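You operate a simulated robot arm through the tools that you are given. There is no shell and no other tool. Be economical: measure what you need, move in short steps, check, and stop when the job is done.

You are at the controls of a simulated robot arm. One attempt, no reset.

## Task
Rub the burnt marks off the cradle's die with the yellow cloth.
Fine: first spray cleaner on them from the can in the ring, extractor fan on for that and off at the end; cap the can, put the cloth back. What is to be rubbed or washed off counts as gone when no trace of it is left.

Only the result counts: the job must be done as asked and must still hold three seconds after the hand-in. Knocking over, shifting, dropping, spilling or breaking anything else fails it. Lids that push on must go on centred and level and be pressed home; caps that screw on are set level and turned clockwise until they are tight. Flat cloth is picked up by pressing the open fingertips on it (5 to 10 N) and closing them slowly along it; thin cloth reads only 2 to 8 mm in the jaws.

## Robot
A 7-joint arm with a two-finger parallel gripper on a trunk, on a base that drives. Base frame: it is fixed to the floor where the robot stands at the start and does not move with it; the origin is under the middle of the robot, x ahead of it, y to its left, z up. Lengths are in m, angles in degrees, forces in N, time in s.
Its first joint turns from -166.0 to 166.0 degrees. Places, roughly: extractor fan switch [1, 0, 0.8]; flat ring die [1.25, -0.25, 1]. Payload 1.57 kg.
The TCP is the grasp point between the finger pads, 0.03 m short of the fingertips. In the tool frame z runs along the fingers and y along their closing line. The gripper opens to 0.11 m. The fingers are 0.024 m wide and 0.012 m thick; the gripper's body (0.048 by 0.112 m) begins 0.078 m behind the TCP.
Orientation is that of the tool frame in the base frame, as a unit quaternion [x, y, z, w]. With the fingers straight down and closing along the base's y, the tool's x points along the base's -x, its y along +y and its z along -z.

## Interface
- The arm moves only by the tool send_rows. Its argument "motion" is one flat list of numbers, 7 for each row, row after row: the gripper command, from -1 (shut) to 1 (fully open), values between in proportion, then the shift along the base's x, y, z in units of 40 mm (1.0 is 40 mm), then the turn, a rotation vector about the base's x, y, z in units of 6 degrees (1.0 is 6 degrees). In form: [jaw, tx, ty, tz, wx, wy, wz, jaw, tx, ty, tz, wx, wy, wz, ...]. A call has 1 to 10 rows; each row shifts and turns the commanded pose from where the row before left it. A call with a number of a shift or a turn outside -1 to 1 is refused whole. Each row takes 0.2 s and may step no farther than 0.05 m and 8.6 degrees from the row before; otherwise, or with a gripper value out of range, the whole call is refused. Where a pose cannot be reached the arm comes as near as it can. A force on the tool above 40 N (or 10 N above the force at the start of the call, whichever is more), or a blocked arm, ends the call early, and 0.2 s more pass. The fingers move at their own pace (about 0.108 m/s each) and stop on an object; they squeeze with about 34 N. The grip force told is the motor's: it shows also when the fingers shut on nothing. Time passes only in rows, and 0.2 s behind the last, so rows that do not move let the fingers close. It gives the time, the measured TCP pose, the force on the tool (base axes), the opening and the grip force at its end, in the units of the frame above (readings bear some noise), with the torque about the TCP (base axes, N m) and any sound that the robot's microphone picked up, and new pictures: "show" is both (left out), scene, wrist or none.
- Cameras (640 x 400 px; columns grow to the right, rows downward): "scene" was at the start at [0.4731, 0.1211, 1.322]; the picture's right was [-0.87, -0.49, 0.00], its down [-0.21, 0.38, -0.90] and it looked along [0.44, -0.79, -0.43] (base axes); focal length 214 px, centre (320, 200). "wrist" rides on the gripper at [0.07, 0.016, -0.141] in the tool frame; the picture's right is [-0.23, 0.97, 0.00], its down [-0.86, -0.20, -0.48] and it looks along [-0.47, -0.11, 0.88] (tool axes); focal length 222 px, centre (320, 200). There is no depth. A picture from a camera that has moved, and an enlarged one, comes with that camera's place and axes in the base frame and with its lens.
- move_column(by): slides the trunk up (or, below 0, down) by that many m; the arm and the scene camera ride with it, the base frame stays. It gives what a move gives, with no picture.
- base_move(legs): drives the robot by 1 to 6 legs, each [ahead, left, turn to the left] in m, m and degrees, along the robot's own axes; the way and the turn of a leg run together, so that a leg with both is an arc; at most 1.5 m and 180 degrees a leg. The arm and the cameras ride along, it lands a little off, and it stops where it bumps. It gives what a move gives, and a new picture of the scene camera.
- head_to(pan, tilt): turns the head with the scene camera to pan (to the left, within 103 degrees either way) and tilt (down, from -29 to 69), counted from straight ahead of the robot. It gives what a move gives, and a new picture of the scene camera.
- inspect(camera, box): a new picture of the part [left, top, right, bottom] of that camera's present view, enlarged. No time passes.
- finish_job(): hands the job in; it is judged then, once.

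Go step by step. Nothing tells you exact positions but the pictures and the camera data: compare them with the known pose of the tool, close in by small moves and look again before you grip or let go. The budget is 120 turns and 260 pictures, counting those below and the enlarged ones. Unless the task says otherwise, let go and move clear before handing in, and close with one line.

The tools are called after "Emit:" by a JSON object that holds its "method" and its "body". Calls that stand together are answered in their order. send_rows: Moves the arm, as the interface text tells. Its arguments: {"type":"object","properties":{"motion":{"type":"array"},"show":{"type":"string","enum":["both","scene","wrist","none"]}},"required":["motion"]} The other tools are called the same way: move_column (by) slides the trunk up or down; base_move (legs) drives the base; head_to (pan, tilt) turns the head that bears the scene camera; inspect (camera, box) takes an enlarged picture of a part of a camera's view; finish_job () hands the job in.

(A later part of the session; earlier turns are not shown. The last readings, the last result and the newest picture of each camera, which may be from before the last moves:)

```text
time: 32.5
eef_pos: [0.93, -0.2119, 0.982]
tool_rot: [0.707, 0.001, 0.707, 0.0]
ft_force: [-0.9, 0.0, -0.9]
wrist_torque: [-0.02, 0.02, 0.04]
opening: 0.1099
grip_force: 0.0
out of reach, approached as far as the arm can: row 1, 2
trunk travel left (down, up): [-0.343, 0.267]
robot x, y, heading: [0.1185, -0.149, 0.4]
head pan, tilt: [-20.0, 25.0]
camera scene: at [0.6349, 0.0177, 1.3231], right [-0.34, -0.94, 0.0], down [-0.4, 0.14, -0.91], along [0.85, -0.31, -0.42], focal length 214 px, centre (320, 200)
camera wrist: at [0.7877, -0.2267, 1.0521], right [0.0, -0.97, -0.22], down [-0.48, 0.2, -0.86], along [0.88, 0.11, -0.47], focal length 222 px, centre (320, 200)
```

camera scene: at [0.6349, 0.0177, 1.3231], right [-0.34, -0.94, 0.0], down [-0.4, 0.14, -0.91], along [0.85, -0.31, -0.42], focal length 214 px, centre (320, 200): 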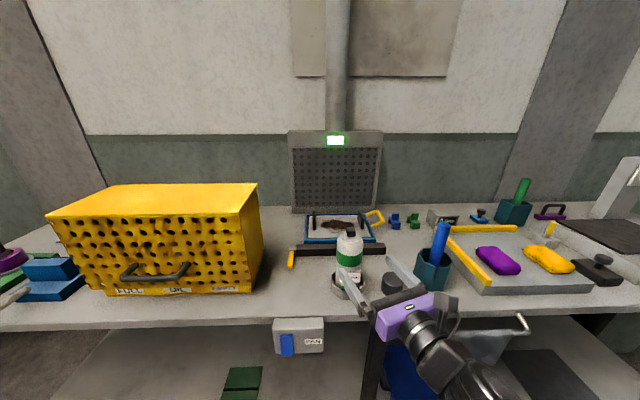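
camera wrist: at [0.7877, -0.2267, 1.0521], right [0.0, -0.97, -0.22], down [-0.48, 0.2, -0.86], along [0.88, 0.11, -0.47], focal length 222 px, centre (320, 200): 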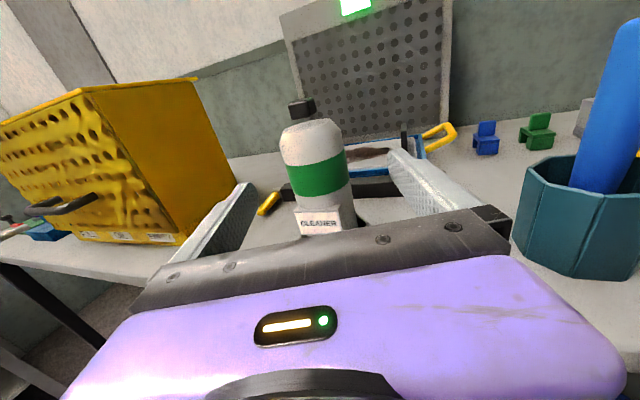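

The can stands between the open fingers. I'll lower slightly and advance so the pads straddle the body, then check.

Emit:
{"method": "send_rows", "body": {"motion": [1, 0, 0.19, -0.65, 0, 0, 0, 1, 0.6, 0, 0, 0, 0, 0, 1, 0.6, 0, 0, 0, 0, 0, 1, 0.6, 0, 0, 0, 0, 0, 1, 0.4, 0, 0, 0, 0, 0, 1, 0, 0, 0, 0, 0, 0], "show": "both"}}

Emit:
{"method": "inspect", "body": {"camera": "scene", "box": [310, 220, 438, 300]}}

```text
time: 34.0
eef_pos: [1.0194, -0.2049, 0.9564]
tool_rot: [0.707, 0.001, 0.707, 0.002]
ft_force: [0.6, 0.0, 0.5]
wrist_torque: [0.03, -0.03, -0.02]
opening: 0.11
grip_force: 0.0
trunk travel left (down, up): [-0.343, 0.267]
robot x, y, heading: [0.1228, -0.1519, 0.2]
head pan, tilt: [-20.0, 25.0]
camera scene: at [0.6349, 0.0178, 1.3231], right [-0.34, -0.94, 0.0], down [-0.4, 0.14, -0.91], along [0.85, -0.31, -0.42], focal length 214 px, centre (320, 200)
camera wrist: at [0.8769, -0.2195, 1.0265], right [0.0, -0.97, -0.22], down [-0.48, 0.2, -0.86], along [0.88, 0.11, -0.47], focal length 222 px, centre (320, 200)
```

scene: 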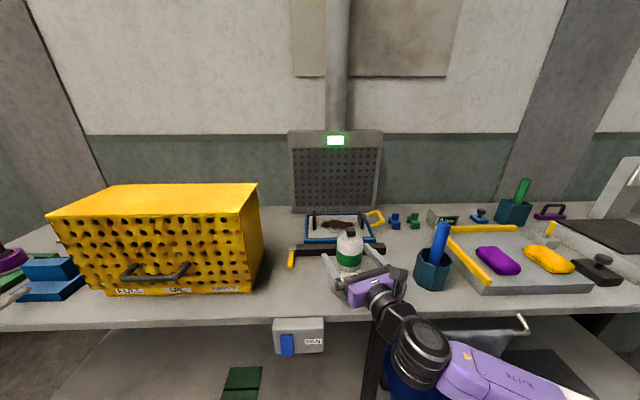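
wrist: 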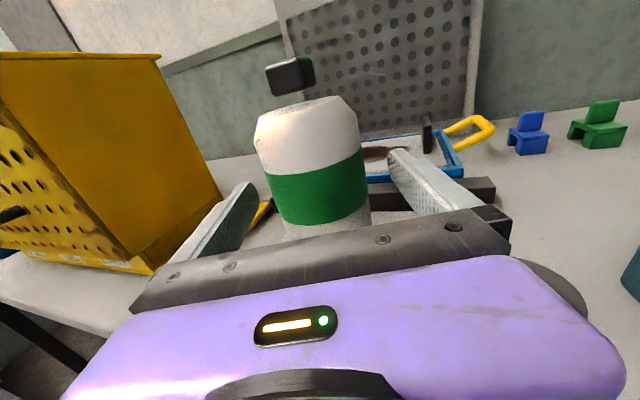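

```text
5.00 times, centred on (374, 260) of scene
camera zoom: at [0.6349, 0.0178, 1.3231], right [-0.34, -0.94, 0.0], down [-0.4, 0.14, -0.91], along [0.85, -0.31, -0.42], focal length 1072 px, centre (50, -100)
```

zoom: 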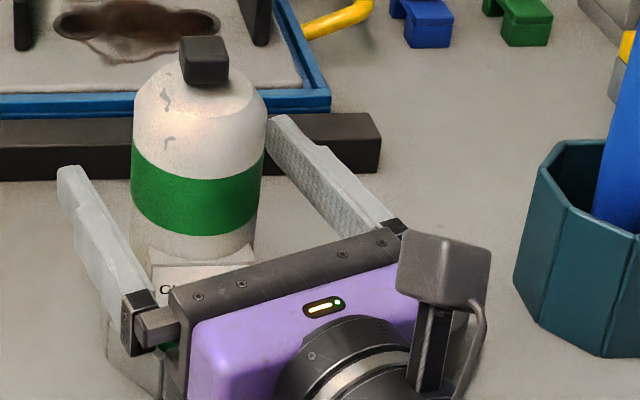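

Emit:
{"method": "inspect", "body": {"camera": "wrist", "box": [240, 40, 400, 140]}}

```text
4.00 times, centred on (320, 90) of wrist
camera zoom: at [0.8769, -0.2195, 1.0265], right [0.0, -0.97, -0.22], down [-0.48, 0.2, -0.86], along [0.88, 0.11, -0.47], focal length 888 px, centre (320, 640)
```

zoom: 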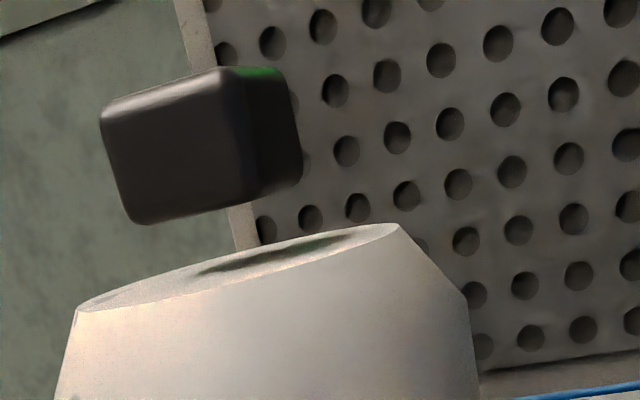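

The button floats about 1 cm above the shoulder, so it's a press button that may respond to the squeeze. I'll grip the can and watch for sound and changes.

Emit:
{"method": "send_rows", "body": {"motion": [0.3, 0, 0, 0, 0, 0, 0, -0.2, 0, 0, 0, 0, 0, 0, -1, 0, 0, 0, 0, 0, 0, -1, 0, 0, 0, 0, 0, 0], "show": "both"}}

Emit:
{"method": "inspect", "body": {"camera": "wrist", "box": [220, 20, 420, 145]}}

```text
time: 35.0
eef_pos: [1.0175, -0.2046, 0.956]
tool_rot: [0.707, 0.001, 0.707, 0.001]
ft_force: [2.6, -0.7, 1.3]
wrist_torque: [0.15, -0.19, -0.08]
opening: 0.065
grip_force: 33.9
trunk travel left (down, up): [-0.343, 0.267]
robot x, y, heading: [0.1212, -0.15, 0.5]
head pan, tilt: [-20.0, 25.0]
camera scene: at [0.635, 0.0177, 1.3231], right [-0.34, -0.94, 0.0], down [-0.4, 0.14, -0.91], along [0.85, -0.31, -0.42], focal length 214 px, centre (320, 200)
camera wrist: at [0.8768, -0.2196, 1.0265], right [0.0, -0.97, -0.22], down [-0.48, 0.2, -0.86], along [0.88, 0.11, -0.47], focal length 222 px, centre (320, 200)
```

scene: 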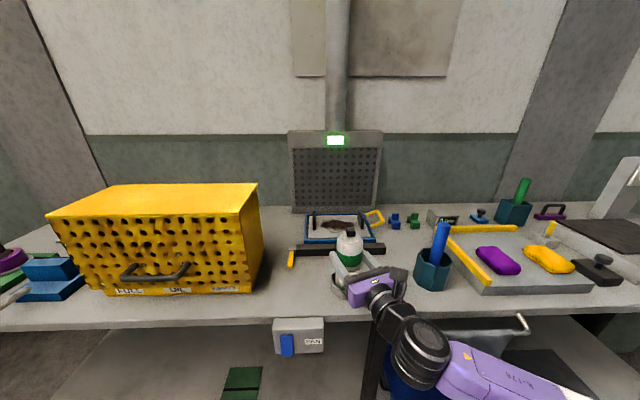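
wrist: 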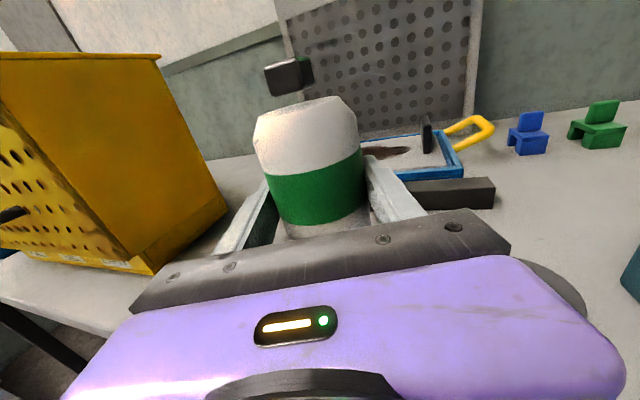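

```text
3.20 times, centred on (320, 82) of wrist
camera zoom: at [0.8768, -0.2196, 1.0265], right [0.0, -0.97, -0.22], down [-0.48, 0.2, -0.86], along [0.88, 0.11, -0.47], focal length 711 px, centre (320, 576)
```

zoom: 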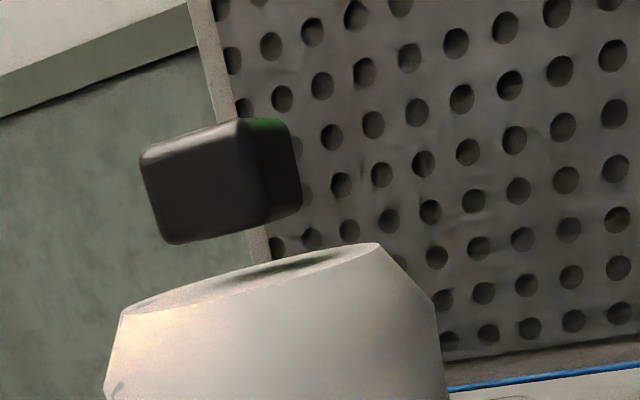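

No spray from squeezing the body; the button needs pressing down. With a grip from the top, the palm (78 mm behind TCP) could press it. I'll let go, back out, and come above the can.

Emit:
{"method": "send_rows", "body": {"motion": [1, 0, 0, 0, 0, 0, 0, 1, 0, 0, 0, 0, 0, 0, 1, -0.5, 0, 0, 0, 0, 0, 1, -0.9, 0, 0, 0, 0, 0, 1, -0.9, 0, 0.3, 0, 0, 0, 1, 0, 0, 0.6, 0, 0.8, 0, 1, 0, 0, 0.6, 0, 1, 0, 1, 0, 0, 0.6, 0, 1, 0, 1, 0, 0, 0.6, 0, 1, 0, 1, 0, 0, 0.6, 0, 1, 0], "show": "none"}}

Emit:
{"method": "send_rows", "body": {"motion": [1, 0, 0, 0.6, 0, 1, 0, 1, 0, 0, 0.6, 0, 1, 0, 1, 0, 0, 0.6, 0, 1, 0, 1, 0, 0, 0.4, 0, 1, 0, 1, 0, 0, 0.2, 0, 1, 0, 1, 0, 0, 0, 0, 1, 0, 1, 0, 0, 0, 0, 1, 0, 1, 0, 0, 0, 0, 1, 0, 1, 0, 0, 0, 0, 1, 0, 1, 0, 0, 0, 0, 1, 0], "show": "both"}}

```text
time: 37.1
eef_pos: [0.9347, -0.2052, 1.0877]
tool_rot: [0.861, 0.002, 0.508, 0.002]
ft_force: [0.0, 0.8, -0.4]
wrist_torque: [-0.02, -0.02, 0.01]
opening: 0.1102
grip_force: 0.0
out of reach, approached as far as the arm can: row 8
trunk travel left (down, up): [-0.343, 0.267]
robot x, y, heading: [0.1187, -0.1518, -0.2]
head pan, tilt: [-20.0, 25.0]
```

```text
time: 39.4
eef_pos: [0.9334, -0.2074, 1.1833]
tool_rot: [1.0, 0.001, 0.01, 0.0]
ft_force: [0.1, 0.3, 0.4]
wrist_torque: [0.03, -0.01, 0.01]
opening: 0.11
grip_force: 0.0
trunk travel left (down, up): [-0.343, 0.267]
robot x, y, heading: [0.1213, -0.1525, -0.1]
head pan, tilt: [-20.0, 25.0]
camera scene: at [0.6349, 0.0176, 1.3231], right [-0.34, -0.94, 0.0], down [-0.4, 0.14, -0.91], along [0.85, -0.31, -0.42], focal length 214 px, centre (320, 200)
camera wrist: at [1.0003, -0.2213, 1.3256], right [-0.22, -0.97, 0.0], down [-0.86, 0.2, 0.46], along [-0.45, 0.11, -0.89], focal length 222 px, centre (320, 200)
```

scene: 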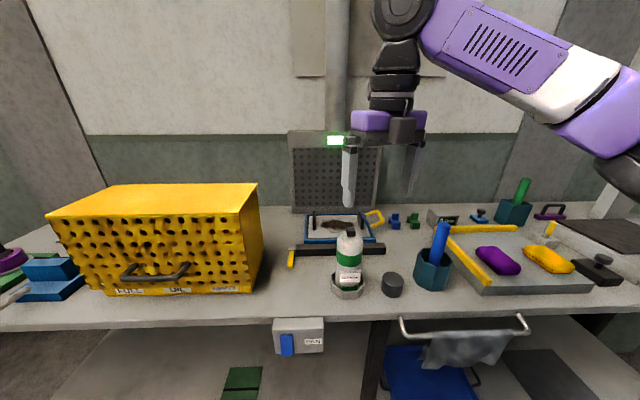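
wrist: 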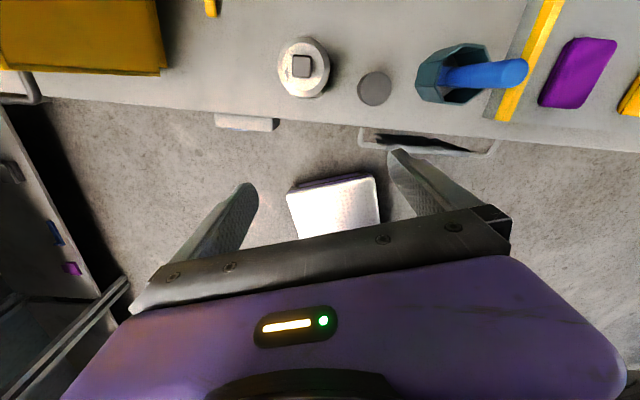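

The button is at (1.021, -0.204). I'll move above and descend astride the can, stopping with the palm about 3 cm above the button.

Emit:
{"method": "send_rows", "body": {"motion": [1, 0.75, 0.03, 0, 0, 0.19, 0, 1, 0.75, 0.03, 0, 0, 0, 0, 1, 0.7, 0.02, 0, 0, 0, 0, 1, 0, 0, 0, 0, 0, 0, 1, 0, 0, -0.9, 0, 0, 0, 1, 0, 0, -0.9, 0, 0, 0, 1, 0, 0, -0.9, 0, 0, 0, 1, 0, 0, -0.9, 0, 0, 0, 1, 0, 0, -0.9, 0, 0, 0, 1, 0, 0, 0, 0, 0, 0], "show": "both"}}

Emit:
{"method": "inspect", "body": {"camera": "scene", "box": [285, 200, 413, 280]}}

```text
time: 41.5
eef_pos: [1.0218, -0.2038, 1.0036]
tool_rot: [1.0, 0.001, 0.001, 0.0]
ft_force: [0.0, 0.6, 0.3]
wrist_torque: [0.0, 0.0, 0.02]
opening: 0.1101
grip_force: 0.0
trunk travel left (down, up): [-0.343, 0.267]
robot x, y, heading: [0.1197, -0.1522, 0.1]
head pan, tilt: [-20.0, 25.0]
camera scene: at [0.6349, 0.0178, 1.3231], right [-0.34, -0.94, 0.0], down [-0.4, 0.14, -0.91], along [0.85, -0.31, -0.42], focal length 214 px, centre (320, 200)
camera wrist: at [1.0912, -0.2175, 1.1448], right [-0.22, -0.97, 0.0], down [-0.86, 0.2, 0.48], along [-0.47, 0.11, -0.88], focal length 222 px, centre (320, 200)
```

scene: 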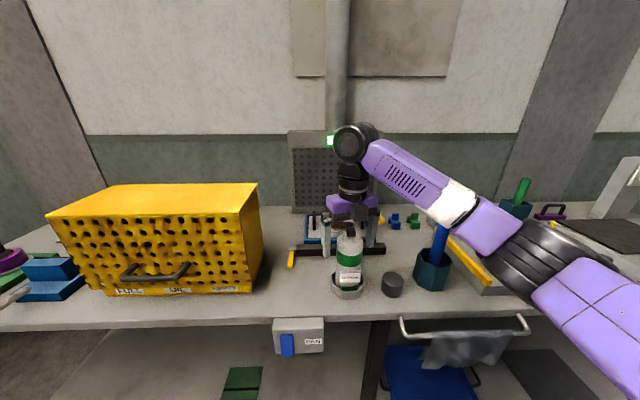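
wrist: 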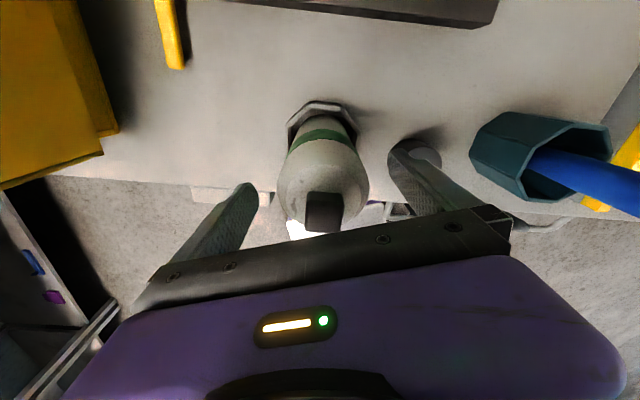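

```text
5.00 times, centred on (349, 240) of scene
camera zoom: at [0.6349, 0.0178, 1.3231], right [-0.34, -0.94, 0.0], down [-0.4, 0.14, -0.91], along [0.85, -0.31, -0.42], focal length 1072 px, centre (175, 0)
```

zoom: 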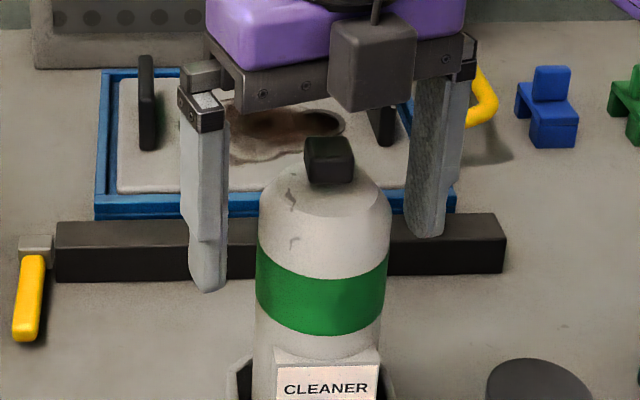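

Emit:
{"method": "send_rows", "body": {"motion": [1, 0, 0, -0.6, 0, 0, 0, 1, 0, 0, -0.2, 0, 0, 0, 1, 0, 0, -0.1, 0, 0, 0, 1, 0, 0, -0.05, 0, 0, 0, 1, 0, 0, -0.05, 0, 0, 0], "show": "wrist"}}

Emit:
{"method": "inspect", "body": {"camera": "scene", "box": [285, 200, 413, 280]}}

```text
time: 42.8
eef_pos: [1.0228, -0.2032, 0.9619]
tool_rot: [1.0, 0.002, 0.0, 0.001]
ft_force: [1.0, -0.1, 0.2]
wrist_torque: [-0.03, 0.04, -0.04]
opening: 0.11
grip_force: 0.1
trunk travel left (down, up): [-0.343, 0.267]
robot x, y, heading: [0.1204, -0.1504, -0.1]
head pan, tilt: [-20.0, 25.0]
camera wrist: at [1.0925, -0.2181, 1.1037], right [-0.22, -0.97, 0.0], down [-0.86, 0.2, 0.48], along [-0.47, 0.11, -0.88], focal length 222 px, centre (320, 200)
```

wrist: 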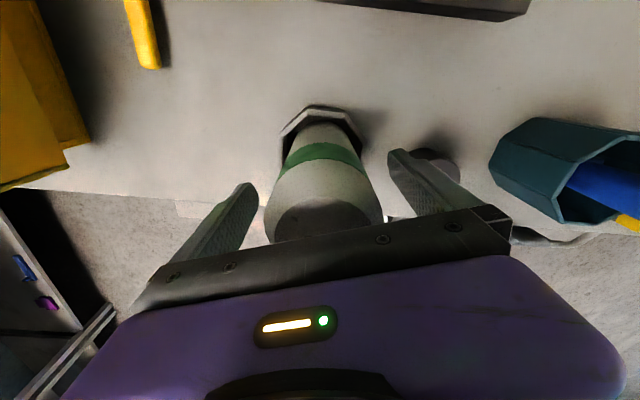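

```text
5.00 times, centred on (349, 240) of scene
camera zoom: at [0.635, 0.0178, 1.3231], right [-0.34, -0.94, 0.0], down [-0.4, 0.14, -0.91], along [0.85, -0.31, -0.42], focal length 1072 px, centre (175, 0)
```

zoom: 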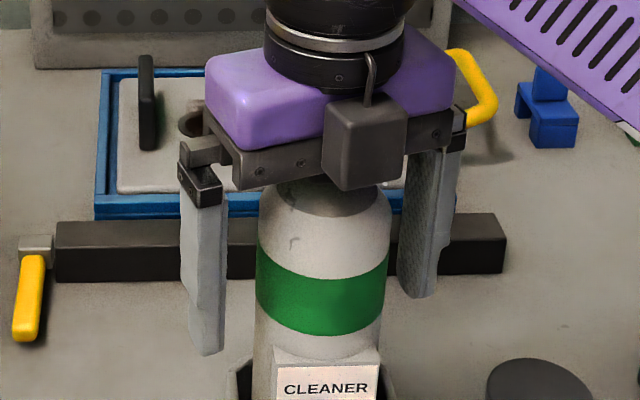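

Emit:
{"method": "send_rows", "body": {"motion": [1, 0, 0, -0.05, 0, 0, 0, 1, 0, 0, -0.05, 0, 0, 0, 1, 0, 0, 0, 0, 0, 0], "show": "none"}}

Emit:
{"method": "send_rows", "body": {"motion": [1, 0, 0, -0.05, 0, 0, 0, 1, 0, 0, 0, 0, 0, 0], "show": "none"}}

Emit:
{"method": "send_rows", "body": {"motion": [1, 0, 0, -0.05, 0, 0, 0, 1, 0, 0, 0, 0, 0, 0], "show": "none"}}

```text
time: 43.5
eef_pos: [1.0231, -0.2026, 0.9576]
tool_rot: [1.0, 0.002, 0.001, 0.0]
ft_force: [-0.6, 0.5, 1.7]
wrist_torque: [-0.04, 0.01, -0.02]
opening: 0.1102
grip_force: 0.0
trunk travel left (down, up): [-0.343, 0.267]
robot x, y, heading: [0.1184, -0.1546, 0.2]
head pan, tilt: [-20.0, 25.0]
```

```text
time: 44.1
eef_pos: [1.0217, -0.2035, 0.9566]
tool_rot: [1.0, 0.002, 0.001, 0.0]
ft_force: [0.3, 0.8, 2.8]
wrist_torque: [-0.03, 0.06, 0.0]
opening: 0.1101
grip_force: 0.2
trunk travel left (down, up): [-0.343, 0.267]
robot x, y, heading: [0.1194, -0.1532, 0.0]
head pan, tilt: [-20.0, 25.0]
heard: click
```

```text
time: 44.8
eef_pos: [1.0222, -0.2046, 0.9546]
tool_rot: [1.0, 0.002, 0.001, 0.0]
ft_force: [-0.4, 0.5, 5.7]
wrist_torque: [-0.04, -0.05, -0.03]
opening: 0.1099
grip_force: 0.1
trunk travel left (down, up): [-0.343, 0.267]
robot x, y, heading: [0.1173, -0.1526, 0.2]
head pan, tilt: [-20.0, 25.0]
```

I heard a click as the palm pressed the button. I'll look for a spray.

Emit:
{"method": "inspect", "body": {"camera": "scene", "box": [245, 160, 437, 280]}}

Emit:
{"method": "inspect", "body": {"camera": "wrist", "box": [180, 60, 500, 260]}}

```text
3.33 times, centred on (341, 220) of scene
camera zoom: at [0.6348, 0.0178, 1.3232], right [-0.34, -0.94, 0.0], down [-0.4, 0.14, -0.91], along [0.85, -0.31, -0.42], focal length 715 px, centre (250, 133)
```

zoom: 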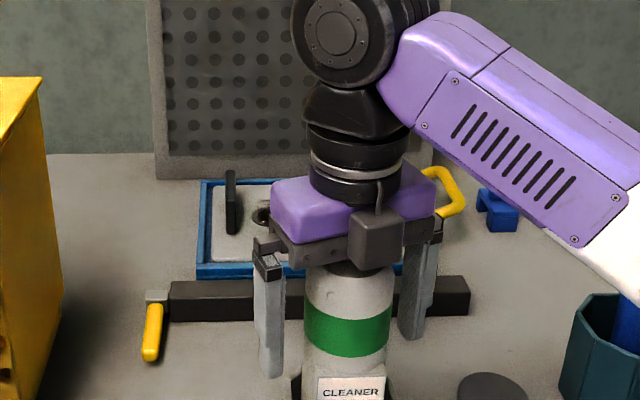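

```text
2.00 times, centred on (340, 160) of wrist
camera zoom: at [1.092, -0.2183, 1.0957], right [-0.22, -0.97, 0.0], down [-0.86, 0.2, 0.48], along [-0.47, 0.11, -0.88], focal length 444 px, centre (280, 280)
```

zoom: 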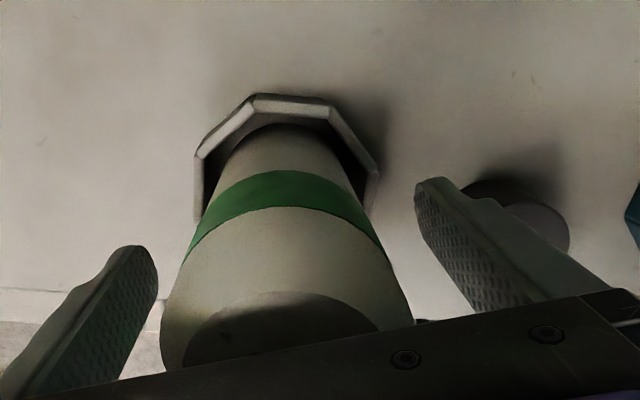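

The click suggests the valve opens under the palm. I'll close on the can with the button held down, see if anything is heard, then lift it out of the ring.

Emit:
{"method": "send_rows", "body": {"motion": [0.3, 0, 0, 0, 0, 0, 0, -0.2, 0, 0, 0, 0, 0, 0, -1, 0, 0, 0, 0, 0, 0, -1, 0, 0, 0, 0, 0, 0], "show": "scene"}}

Emit:
{"method": "inspect", "body": {"camera": "scene", "box": [245, 180, 437, 300]}}

```text
time: 45.8
eef_pos: [1.0227, -0.2037, 0.9549]
tool_rot: [1.0, 0.002, 0.001, 0.0]
ft_force: [0.1, -4.5, 7.7]
wrist_torque: [-0.12, -0.01, -0.02]
opening: 0.0655
grip_force: 33.8
trunk travel left (down, up): [-0.343, 0.267]
robot x, y, heading: [0.1227, -0.1523, 0.1]
head pan, tilt: [-20.0, 25.0]
camera scene: at [0.6348, 0.0176, 1.3232], right [-0.34, -0.94, 0.0], down [-0.4, 0.14, -0.91], along [0.85, -0.31, -0.42], focal length 214 px, centre (320, 200)
```

scene: 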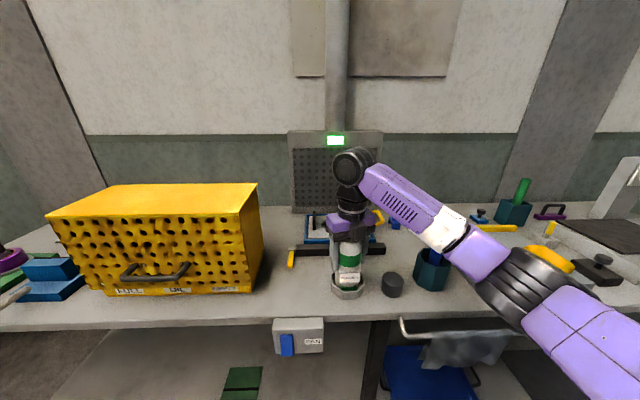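

```text
3.33 times, centred on (341, 240) of scene
camera zoom: at [0.6348, 0.0176, 1.3232], right [-0.34, -0.94, 0.0], down [-0.4, 0.14, -0.91], along [0.85, -0.31, -0.42], focal length 715 px, centre (250, 67)
```

zoom: 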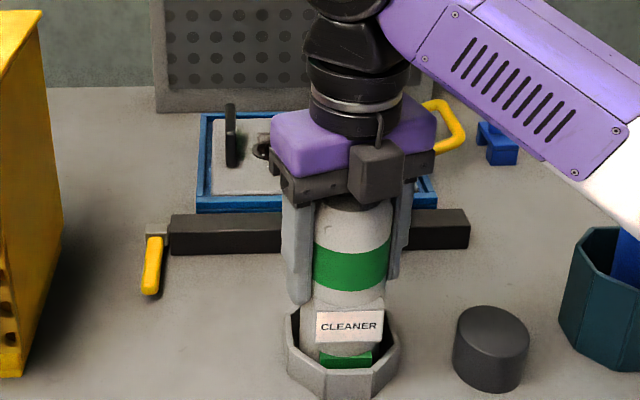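

Emit:
{"method": "send_rows", "body": {"motion": [-1, 0, 0, 0.5, 0, 0, 0, -1, 0, 0, 1, 0, 0, 0, -1, 0, 0, 1, 0, 0, 0, -1, 0, 0, 1, 0, 0, 0, -1, 0, 0, 1, 0, 0, 0, -1, 0, 0, 0.6, 0, 0, 0], "show": "both"}}

Emit:
{"method": "inspect", "body": {"camera": "scene", "box": [245, 100, 437, 220]}}

```text
time: 47.1
eef_pos: [1.0226, -0.2045, 1.1575]
tool_rot: [1.0, 0.002, 0.0, 0.0]
ft_force: [0.3, -0.1, -4.1]
wrist_torque: [0.03, 0.02, -0.02]
opening: 0.0655
grip_force: 34.0
trunk travel left (down, up): [-0.343, 0.267]
robot x, y, heading: [0.1204, -0.1522, 0.2]
head pan, tilt: [-20.0, 25.0]
camera scene: at [0.6353, 0.0176, 1.3229], right [-0.34, -0.94, 0.0], down [-0.4, 0.14, -0.91], along [0.85, -0.31, -0.42], focal length 214 px, centre (320, 200)
camera wrist: at [1.0922, -0.2187, 1.2985], right [-0.22, -0.97, 0.0], down [-0.86, 0.2, 0.48], along [-0.47, 0.11, -0.88], focal length 222 px, centre (320, 200)
```

scene: 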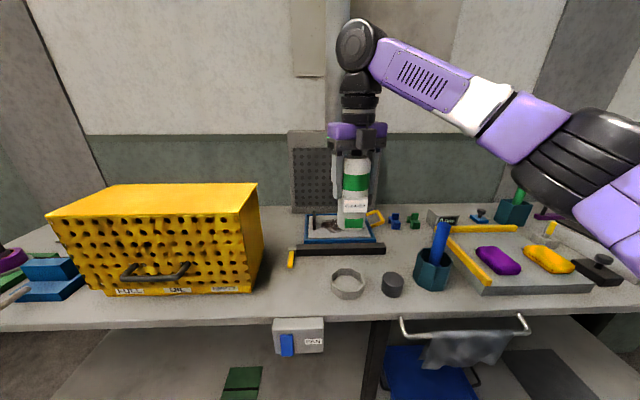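
wrist: 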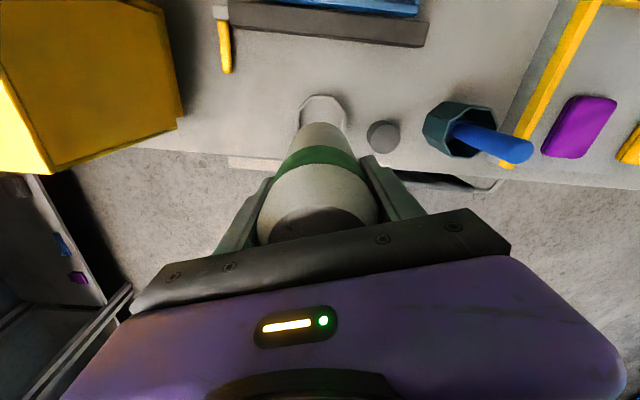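

```text
3.33 times, centred on (341, 160) of scene
camera zoom: at [0.6353, 0.0176, 1.3229], right [-0.34, -0.94, 0.0], down [-0.4, 0.14, -0.91], along [0.85, -0.31, -0.42], focal length 715 px, centre (250, 333)
```

zoom: 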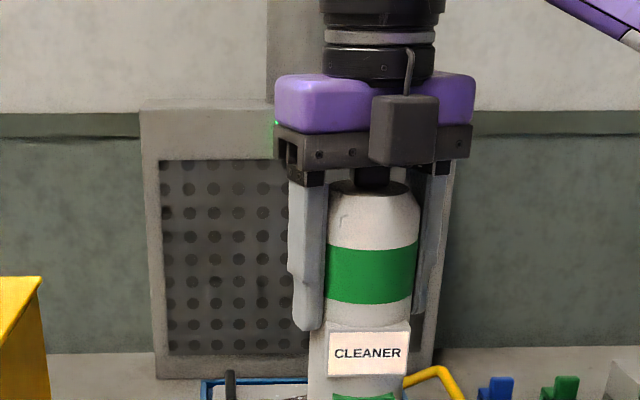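

Emit:
{"method": "inspect", "body": {"camera": "scene", "box": [330, 145, 378, 175]}}

Emit:
{"method": "inspect", "body": {"camera": "scene", "box": [316, 190, 396, 240]}}

Emit:
{"method": "inspect", "body": {"camera": "scene", "box": [300, 260, 380, 310]}}

```text
13.33 times, centred on (354, 160) of scene
camera zoom: at [0.6353, 0.0176, 1.3229], right [-0.34, -0.94, 0.0], down [-0.4, 0.14, -0.91], along [0.85, -0.31, -0.42], focal length 2860 px, centre (-133, 733)
```

zoom: 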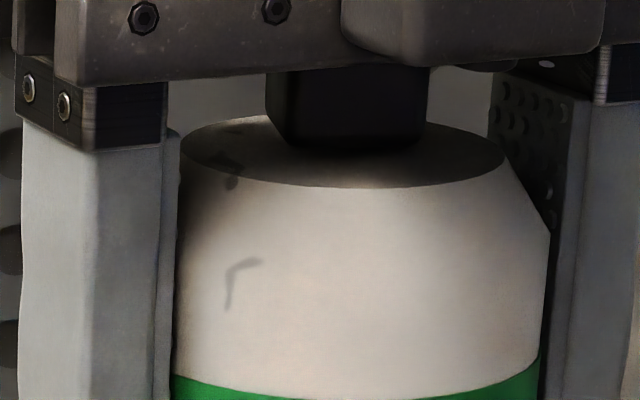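

```text
8.00 times, centred on (356, 215) of scene
camera zoom: at [0.6353, 0.0176, 1.3229], right [-0.34, -0.94, 0.0], down [-0.4, 0.14, -0.91], along [0.85, -0.31, -0.42], focal length 1716 px, centre (32, 80)
```

zoom: 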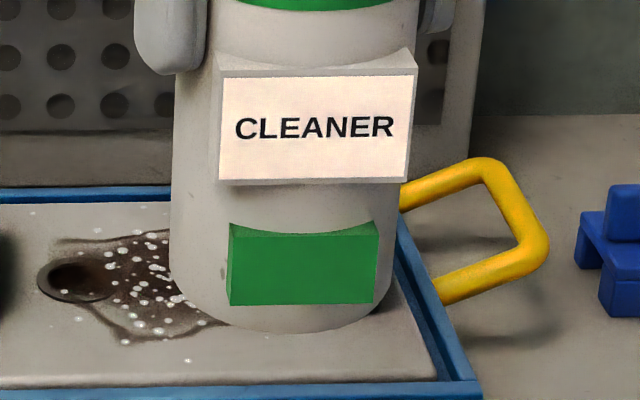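

```text
8.00 times, centred on (340, 285) of scene
camera zoom: at [0.6353, 0.0176, 1.3229], right [-0.34, -0.94, 0.0], down [-0.4, 0.14, -0.91], along [0.85, -0.31, -0.42], focal length 1716 px, centre (160, -480)
```

zoom: 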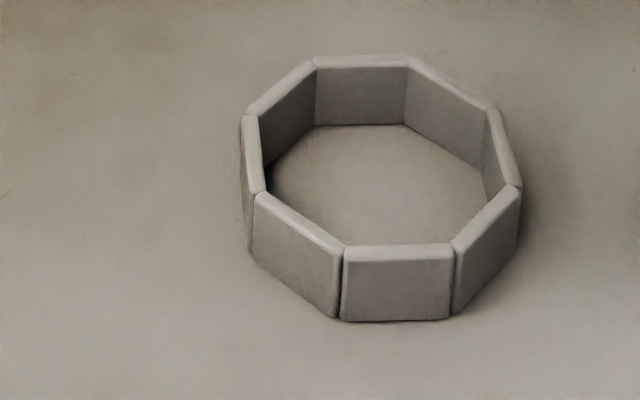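

White droplets now cover the stain: pressing the button in the ring already sprayed the die. I'll set the can straight back in its ring.

Emit:
{"method": "send_rows", "body": {"motion": [-1, 0, 0, -1, 0, 0, 0, -1, 0, 0, -1, 0, 0, 0, -1, 0, 0, -1, 0, 0, 0, -1, 0, 0, -1, 0, 0, 0, -1, 0, 0, -0.6, 0, 0, 0, -1, 0, 0, -0.25, 0, 0, 0, -1, 0, 0, -0.1, 0, 0, 0, -1, 0, 0, 0, 0, 0, 0], "show": "scene"}}

Emit:
{"method": "inspect", "body": {"camera": "scene", "box": [285, 200, 413, 310]}}

```text
time: 49.0
eef_pos: [1.022, -0.2031, 0.9609]
tool_rot: [1.0, 0.002, 0.0, 0.0]
ft_force: [-0.6, -0.1, -4.7]
wrist_torque: [0.0, 0.0, 0.0]
opening: 0.0653
grip_force: 34.2
trunk travel left (down, up): [-0.343, 0.267]
robot x, y, heading: [0.118, -0.1544, -0.1]
head pan, tilt: [-20.0, 25.0]
camera scene: at [0.6351, 0.0178, 1.323], right [-0.34, -0.94, 0.0], down [-0.4, 0.14, -0.91], along [0.85, -0.31, -0.42], focal length 214 px, centre (320, 200)
```

scene: 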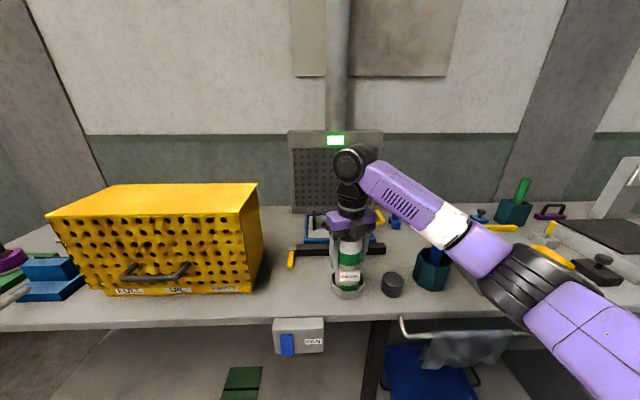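

```text
3.64 times, centred on (349, 255) of scene
camera zoom: at [0.6351, 0.0178, 1.323], right [-0.34, -0.94, 0.0], down [-0.4, 0.14, -0.91], along [0.85, -0.31, -0.42], focal length 780 px, centre (214, 0)
```

zoom: 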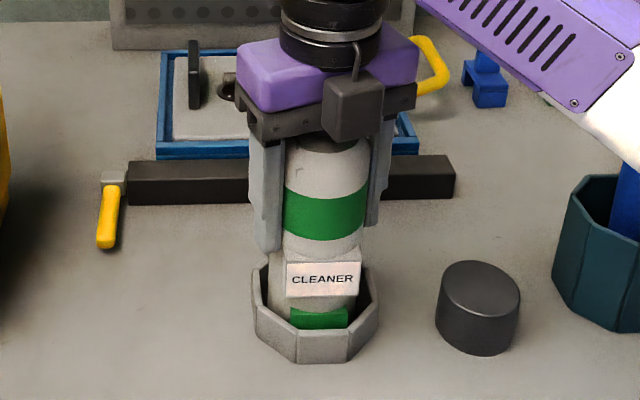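

Emit:
{"method": "send_rows", "body": {"motion": [-1, 0, 0, -0.07, 0, 0, 0, -1, 0, 0, -0.05, 0, 0, 0, -1, 0, 0, 0, 0, 0, 0], "show": "none"}}

```text
time: 49.8
eef_pos: [1.0219, -0.2013, 0.9551]
tool_rot: [1.0, 0.002, -0.001, 0.0]
ft_force: [0.6, -0.4, -4.3]
wrist_torque: [0.0, -0.04, 0.01]
opening: 0.0656
grip_force: 34.0
trunk travel left (down, up): [-0.343, 0.267]
robot x, y, heading: [0.1198, -0.1548, -0.0]
head pan, tilt: [-20.0, 25.0]
```

Emit:
{"method": "send_rows", "body": {"motion": [-1, 0, 0, -0.04, 0, 0, 0, -1, 0, 0, 0, 0, 0, 0], "show": "none"}}

Emit:
{"method": "send_rows", "body": {"motion": [-1, 0, 0, -0.04, 0, 0, 0, -1, 0, 0, 0, 0, 0, 0], "show": "none"}}

```text
time: 50.4
eef_pos: [1.0219, -0.2036, 0.9572]
tool_rot: [1.0, 0.003, 0.001, 0.001]
ft_force: [-1.2, 2.3, 14.8]
wrist_torque: [0.28, 0.6, -0.02]
opening: 0.0653
grip_force: 33.9
trunk travel left (down, up): [-0.343, 0.267]
robot x, y, heading: [0.1192, -0.1537, 0.2]
head pan, tilt: [-20.0, 25.0]
```

```text
time: 51.0
eef_pos: [1.0226, -0.2028, 0.954]
tool_rot: [1.0, 0.002, 0.003, 0.0]
ft_force: [0.6, 4.5, 26.7]
wrist_torque: [-0.03, -0.07, 0.05]
opening: 0.066
grip_force: 34.2
trunk travel left (down, up): [-0.343, 0.267]
robot x, y, heading: [0.1225, -0.1536, -0.1]
head pan, tilt: [-20.0, 25.0]
```

The can is seated on the bench again. I'll open and rise straight up.

Emit:
{"method": "send_rows", "body": {"motion": [-1, 0, 0, 0.03, 0, 0, 0, 0, 0, 0, 0, 0, 0, 0, 1, 0, 0, 0, 0, 0, 0, 1, 0, 0, 0, 0, 0, 0, 1, 0, 0, 0.5, 0, 0, 0, 1, 0, 0, 1, 0, 0, 0, 1, 0, 0, 1, 0, 0, 0, 1, 0, 0, 1, 0, 0, 0, 1, 0, 0, 1, 0, 0, 0, 1, 0, 0, 1, 0, 0, 0], "show": "both"}}

Emit:
{"method": "inspect", "body": {"camera": "scene", "box": [285, 205, 413, 300]}}

Emit:
{"method": "inspect", "body": {"camera": "scene", "box": [296, 205, 392, 250]}}

```text
time: 53.1
eef_pos: [1.0235, -0.2038, 1.1723]
tool_rot: [1.0, 0.001, 0.001, -0.001]
ft_force: [-0.7, -0.6, 0.0]
wrist_torque: [0.0, 0.04, 0.04]
opening: 0.11
grip_force: 0.0
trunk travel left (down, up): [-0.343, 0.267]
robot x, y, heading: [0.1194, -0.1501, 0.1]
head pan, tilt: [-20.0, 25.0]
camera scene: at [0.6353, 0.0176, 1.3229], right [-0.34, -0.94, 0.0], down [-0.4, 0.14, -0.91], along [0.85, -0.31, -0.42], focal length 214 px, centre (320, 200)
camera wrist: at [1.0921, -0.2187, 1.3132], right [-0.22, -0.97, 0.0], down [-0.86, 0.2, 0.48], along [-0.47, 0.11, -0.88], focal length 222 px, centre (320, 200)
```

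scene: 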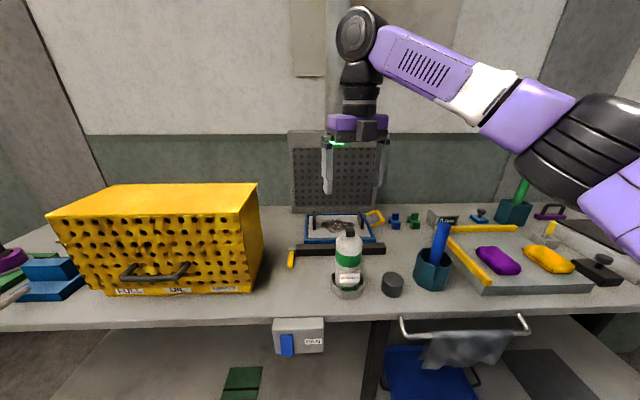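
wrist: 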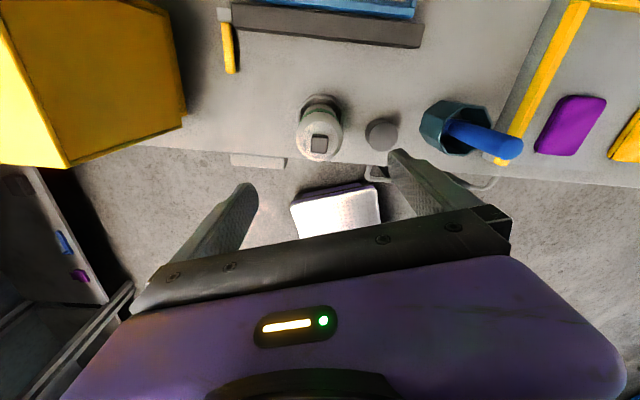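

```text
4.21 times, centred on (349, 252) of scene
camera zoom: at [0.6353, 0.0176, 1.3229], right [-0.34, -0.94, 0.0], down [-0.4, 0.14, -0.91], along [0.85, -0.31, -0.42], focal length 903 px, centre (198, -21)
```

zoom: 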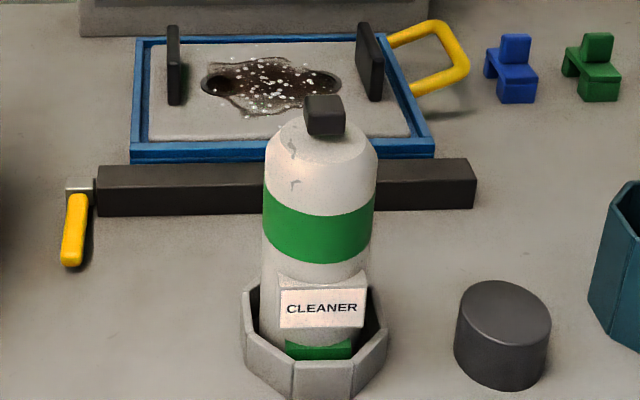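

```text
6.67 times, centred on (344, 228) of scene
camera zoom: at [0.6353, 0.0176, 1.3229], right [-0.34, -0.94, 0.0], down [-0.4, 0.14, -0.91], along [0.85, -0.31, -0.42], focal length 1430 px, centre (160, 17)
```

zoom: 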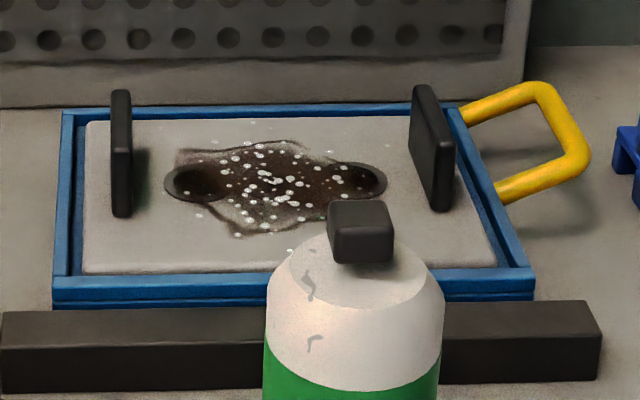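

The can is back in its ring, and droplets cover the middle and right of the stain but less of the left lobe. I'll give one more press without gripping.

Emit:
{"method": "send_rows", "body": {"motion": [1, 0, 0, -1, 0, 0, 0, 1, 0, 0, -1, 0, 0, 0, 1, 0, 0, -1, 0, 0, 0, 1, 0, 0, -1, 0, 0, 0, 1, 0, 0, -1, 0, 0, 0, 1, 0, 0, -0.25, 0, 0, 0, 1, 0, 0, -0.12, 0, 0, 0, 1, 0, 0, -0.05, 0, 0, 0, 1, 0, 0, 0, 0, 0, 0, 1, 0, 0, 0, 0, 0, 0], "show": "none"}}

Emit:
{"method": "inspect", "body": {"camera": "scene", "box": [296, 205, 392, 265]}}

```text
time: 55.4
eef_pos: [1.0216, -0.2035, 0.9571]
tool_rot: [1.0, 0.002, 0.0, 0.0]
ft_force: [-0.2, 0.0, 1.7]
wrist_torque: [0.0, -0.03, 0.01]
opening: 0.11
grip_force: 0.0
trunk travel left (down, up): [-0.343, 0.267]
robot x, y, heading: [0.1205, -0.1528, -0.0]
head pan, tilt: [-20.0, 25.0]
heard: click
```

```text
6.67 times, centred on (344, 235) of scene
camera zoom: at [0.6349, 0.0178, 1.3231], right [-0.34, -0.94, 0.0], down [-0.4, 0.14, -0.91], along [0.85, -0.31, -0.42], focal length 1430 px, centre (160, -33)
```

zoom: 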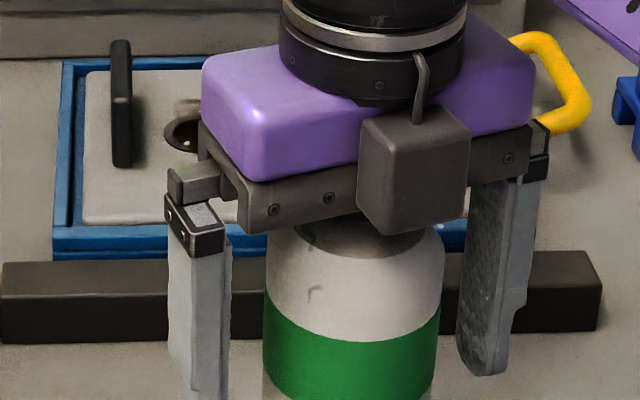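

Emit:
{"method": "send_rows", "body": {"motion": [1, 0, 0, -0.05, 0, 0, 0, 1, 0, 0, 0, 0, 0, 0, 1, 0, 0, 0, 0, 0, 0, 1, 0, 0, 0.5, 0, 0, 0, 1, 0, 0, 1, 0, 0, 0, 1, 0, 0, 1, 0, 0, 0, 1, 0, 0, 1, 0, 0, 0, 1, 0, 0, 1, 0, 0, 0, 1, 0, 0, 1, 0, 0, 0], "show": "none"}}

Emit:
{"method": "inspect", "body": {"camera": "scene", "box": [296, 205, 392, 265]}}

```text
time: 57.4
eef_pos: [1.0211, -0.2031, 1.174]
tool_rot: [1.0, 0.002, -0.001, 0.0]
ft_force: [0.6, 0.3, -0.8]
wrist_torque: [0.03, 0.06, 0.03]
opening: 0.11
grip_force: 0.1
trunk travel left (down, up): [-0.343, 0.267]
robot x, y, heading: [0.1176, -0.1526, -0.1]
head pan, tilt: [-20.0, 25.0]
```

```text
6.67 times, centred on (344, 235) of scene
camera zoom: at [0.6353, 0.0176, 1.3229], right [-0.34, -0.94, 0.0], down [-0.4, 0.14, -0.91], along [0.85, -0.31, -0.42], focal length 1430 px, centre (160, -33)
```

zoom: 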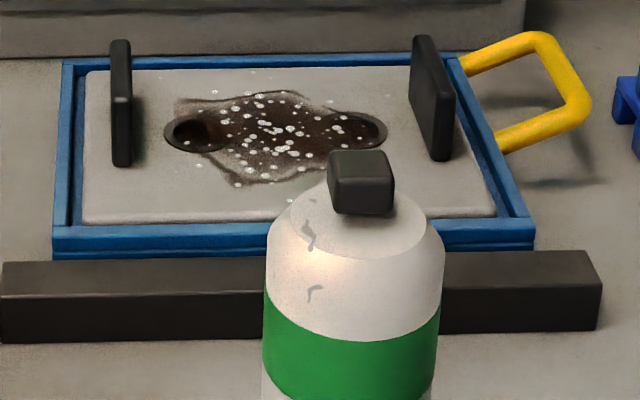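

The droplets cover the marks, unchanged by the second press, so spraying is done. Next I'll cap the can: the cap is near (0.973, -0.311). The cup is close on its right, so I'll turn the fingers to close along x.

Emit:
{"method": "send_rows", "body": {"motion": [0.6, -0.12, -0.27, 0, 0, 0, -1, 0.6, -0.12, -0.27, 0, 0, 0, -1, 0.6, -0.12, -0.27, 0, 0, 0, -1, 0.6, -0.12, -0.27, 0, 0, 0, -1, 0.6, -0.12, -0.27, 0, 0, 0, -1, 0.6, -0.12, -0.27, 0, 0, 0, -1, 0.6, -0.12, -0.27, 0, 0, 0, -1, 0.6, -0.12, -0.27, 0, 0, 0, -1, 0.6, -0.12, -0.27, 0, 0, 0, -1, 0.6, -0.12, -0.27, 0, 0, 0, -1], "show": "none"}}

Emit:
{"method": "send_rows", "body": {"motion": [0.6, 0, 0, -0.3, 0, 0, -1, 0.6, 0, 0, -0.3, 0, 0, -1, 0.6, 0, 0, -0.3, 0, 0, -1, 0.6, 0, 0, -0.3, 0, 0, -1, 0.6, 0, 0, -0.3, 0, 0, -1, 0.6, 0, 0, 0, 0, 0, 0], "show": "both"}}

```text
time: 59.5
eef_pos: [0.9732, -0.3102, 1.1756]
tool_rot: [0.867, -0.499, 0.001, 0.0]
ft_force: [-0.2, -0.3, -0.5]
wrist_torque: [-0.02, 0.0, -0.03]
opening: 0.088
grip_force: 0.1
trunk travel left (down, up): [-0.343, 0.267]
robot x, y, heading: [0.1199, -0.1563, 0.3]
head pan, tilt: [-20.0, 25.0]
```

```text
time: 61.0
eef_pos: [0.9747, -0.3118, 1.1145]
tool_rot: [0.708, -0.707, 0.0, 0.0]
ft_force: [0.8, 0.3, -0.2]
wrist_torque: [-0.01, 0.02, -0.01]
opening: 0.0877
grip_force: 0.0
trunk travel left (down, up): [-0.343, 0.267]
robot x, y, heading: [0.1213, -0.1537, 0.2]
head pan, tilt: [-20.0, 25.0]
camera scene: at [0.635, 0.0177, 1.3231], right [-0.34, -0.94, 0.0], down [-0.4, 0.14, -0.91], along [0.85, -0.31, -0.42], focal length 214 px, centre (320, 200)
camera wrist: at [0.9581, -0.3804, 1.2567], right [-0.97, 0.23, 0.0], down [0.2, 0.86, 0.48], along [0.11, 0.47, -0.88], focal length 222 px, centre (320, 200)
```

scene: 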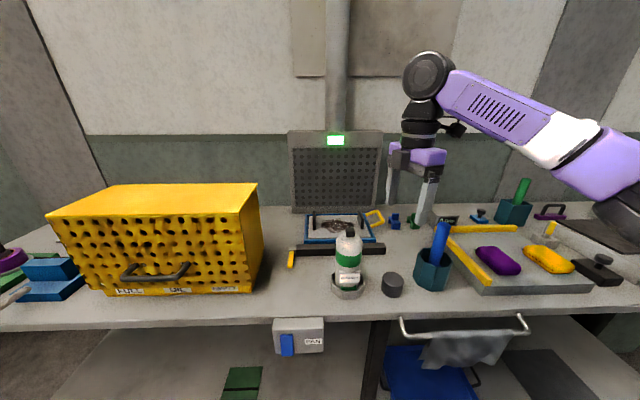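
wrist: 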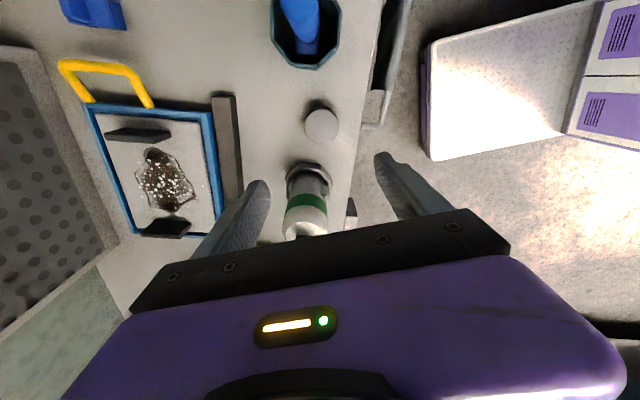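

Emit:
{"method": "inspect", "body": {"camera": "wrist", "box": [260, 80, 388, 160]}}

Emit:
{"method": "inspect", "body": {"camera": "scene", "box": [360, 260, 440, 310]}}

Emit:
{"method": "inspect", "body": {"camera": "wrist", "box": [80, 90, 272, 250]}}

```text
5.00 times, centred on (324, 120) of wrist
camera zoom: at [0.9581, -0.3804, 1.2567], right [-0.97, 0.23, 0.0], down [0.2, 0.86, 0.48], along [0.11, 0.47, -0.88], focal length 1111 px, centre (300, 600)
```

zoom: 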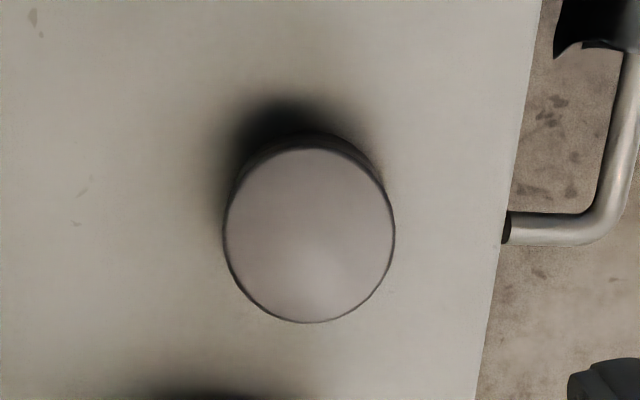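

```text
8.00 times, centred on (400, 285) of scene
camera zoom: at [0.635, 0.0177, 1.3231], right [-0.34, -0.94, 0.0], down [-0.4, 0.14, -0.91], along [0.85, -0.31, -0.42], focal length 1716 px, centre (-320, -480)
```

zoom: 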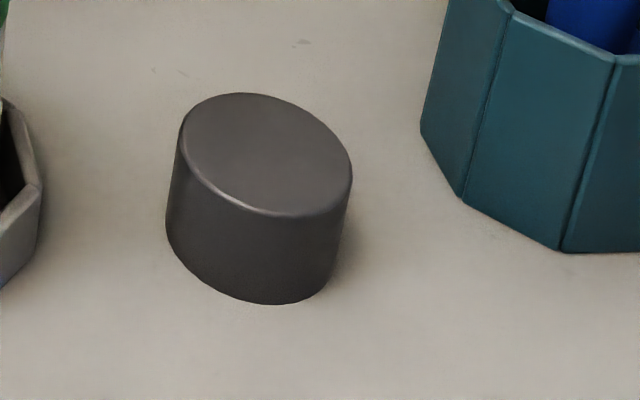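

```text
2.50 times, centred on (176, 170) of wrist
camera zoom: at [0.9581, -0.3804, 1.2567], right [-0.97, 0.23, 0.0], down [0.2, 0.86, 0.48], along [0.11, 0.47, -0.88], focal length 555 px, centre (680, 275)
```

zoom: 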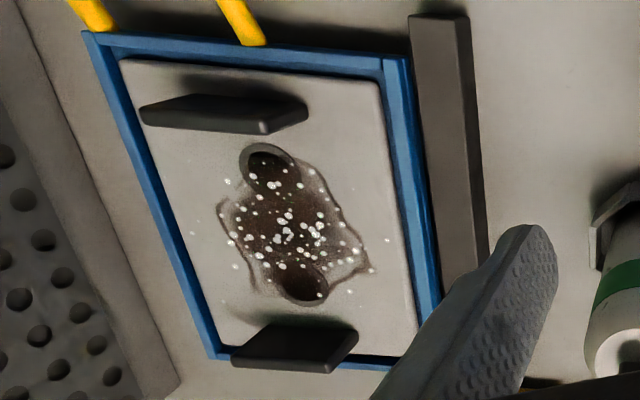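

The cap is about 55 mm across at (0.971, -0.313). I'll descend over it.

Emit:
{"method": "send_rows", "body": {"motion": [0.6, -0.09, -0.03, -0.9, 0, 0, 0, 0.6, 0, 0, -1, 0, 0, 0, 0.6, 0, 0, -1, 0, 0, 0, 0.6, 0, 0, -1, 0, 0, 0, 0.6, 0, 0, -1, 0, 0, 0, 0.6, 0, 0, -0.55, 0, 0, 0, 0.6, 0, 0, 0, 0, 0, 0], "show": "scene"}}

Emit:
{"method": "inspect", "body": {"camera": "scene", "box": [340, 220, 468, 300]}}

Emit:
{"method": "inspect", "body": {"camera": "wrist", "box": [180, 60, 460, 235]}}

```text
time: 62.5
eef_pos: [0.9732, -0.3123, 0.8955]
tool_rot: [0.708, -0.706, 0.0, 0.0]
ft_force: [0.2, -0.5, 0.4]
wrist_torque: [0.02, 0.0, 0.05]
opening: 0.0881
grip_force: 0.1
trunk travel left (down, up): [-0.343, 0.267]
robot x, y, heading: [0.1213, -0.151, 0.2]
head pan, tilt: [-20.0, 25.0]
camera scene: at [0.6349, 0.0178, 1.3231], right [-0.34, -0.94, 0.0], down [-0.4, 0.14, -0.91], along [0.85, -0.31, -0.42], focal length 214 px, centre (320, 200)
```

scene: 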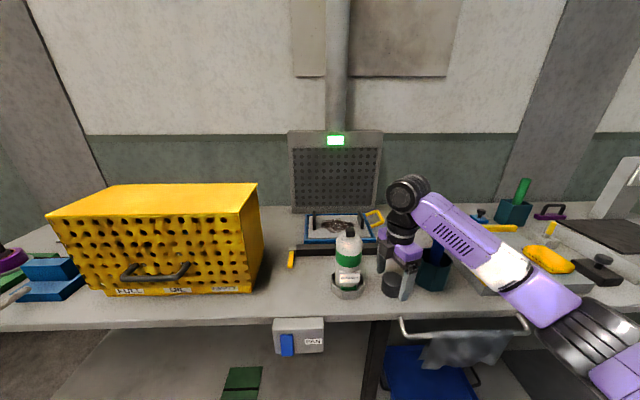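

```text
5.00 times, centred on (404, 260) of scene
camera zoom: at [0.6349, 0.0178, 1.3231], right [-0.34, -0.94, 0.0], down [-0.4, 0.14, -0.91], along [0.85, -0.31, -0.42], focal length 1072 px, centre (-100, -100)
```

zoom: 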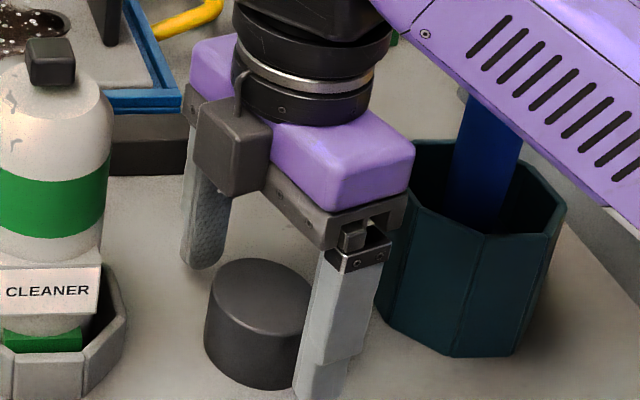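

```text
2.29 times, centred on (320, 148) of wrist
camera zoom: at [0.9563, -0.3802, 1.0376], right [-0.97, 0.22, 0.0], down [0.2, 0.86, 0.48], along [0.11, 0.47, -0.88], focal length 508 px, centre (320, 320)
```

zoom: 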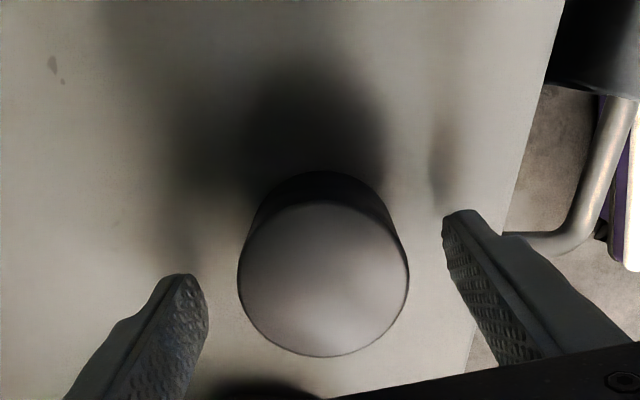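

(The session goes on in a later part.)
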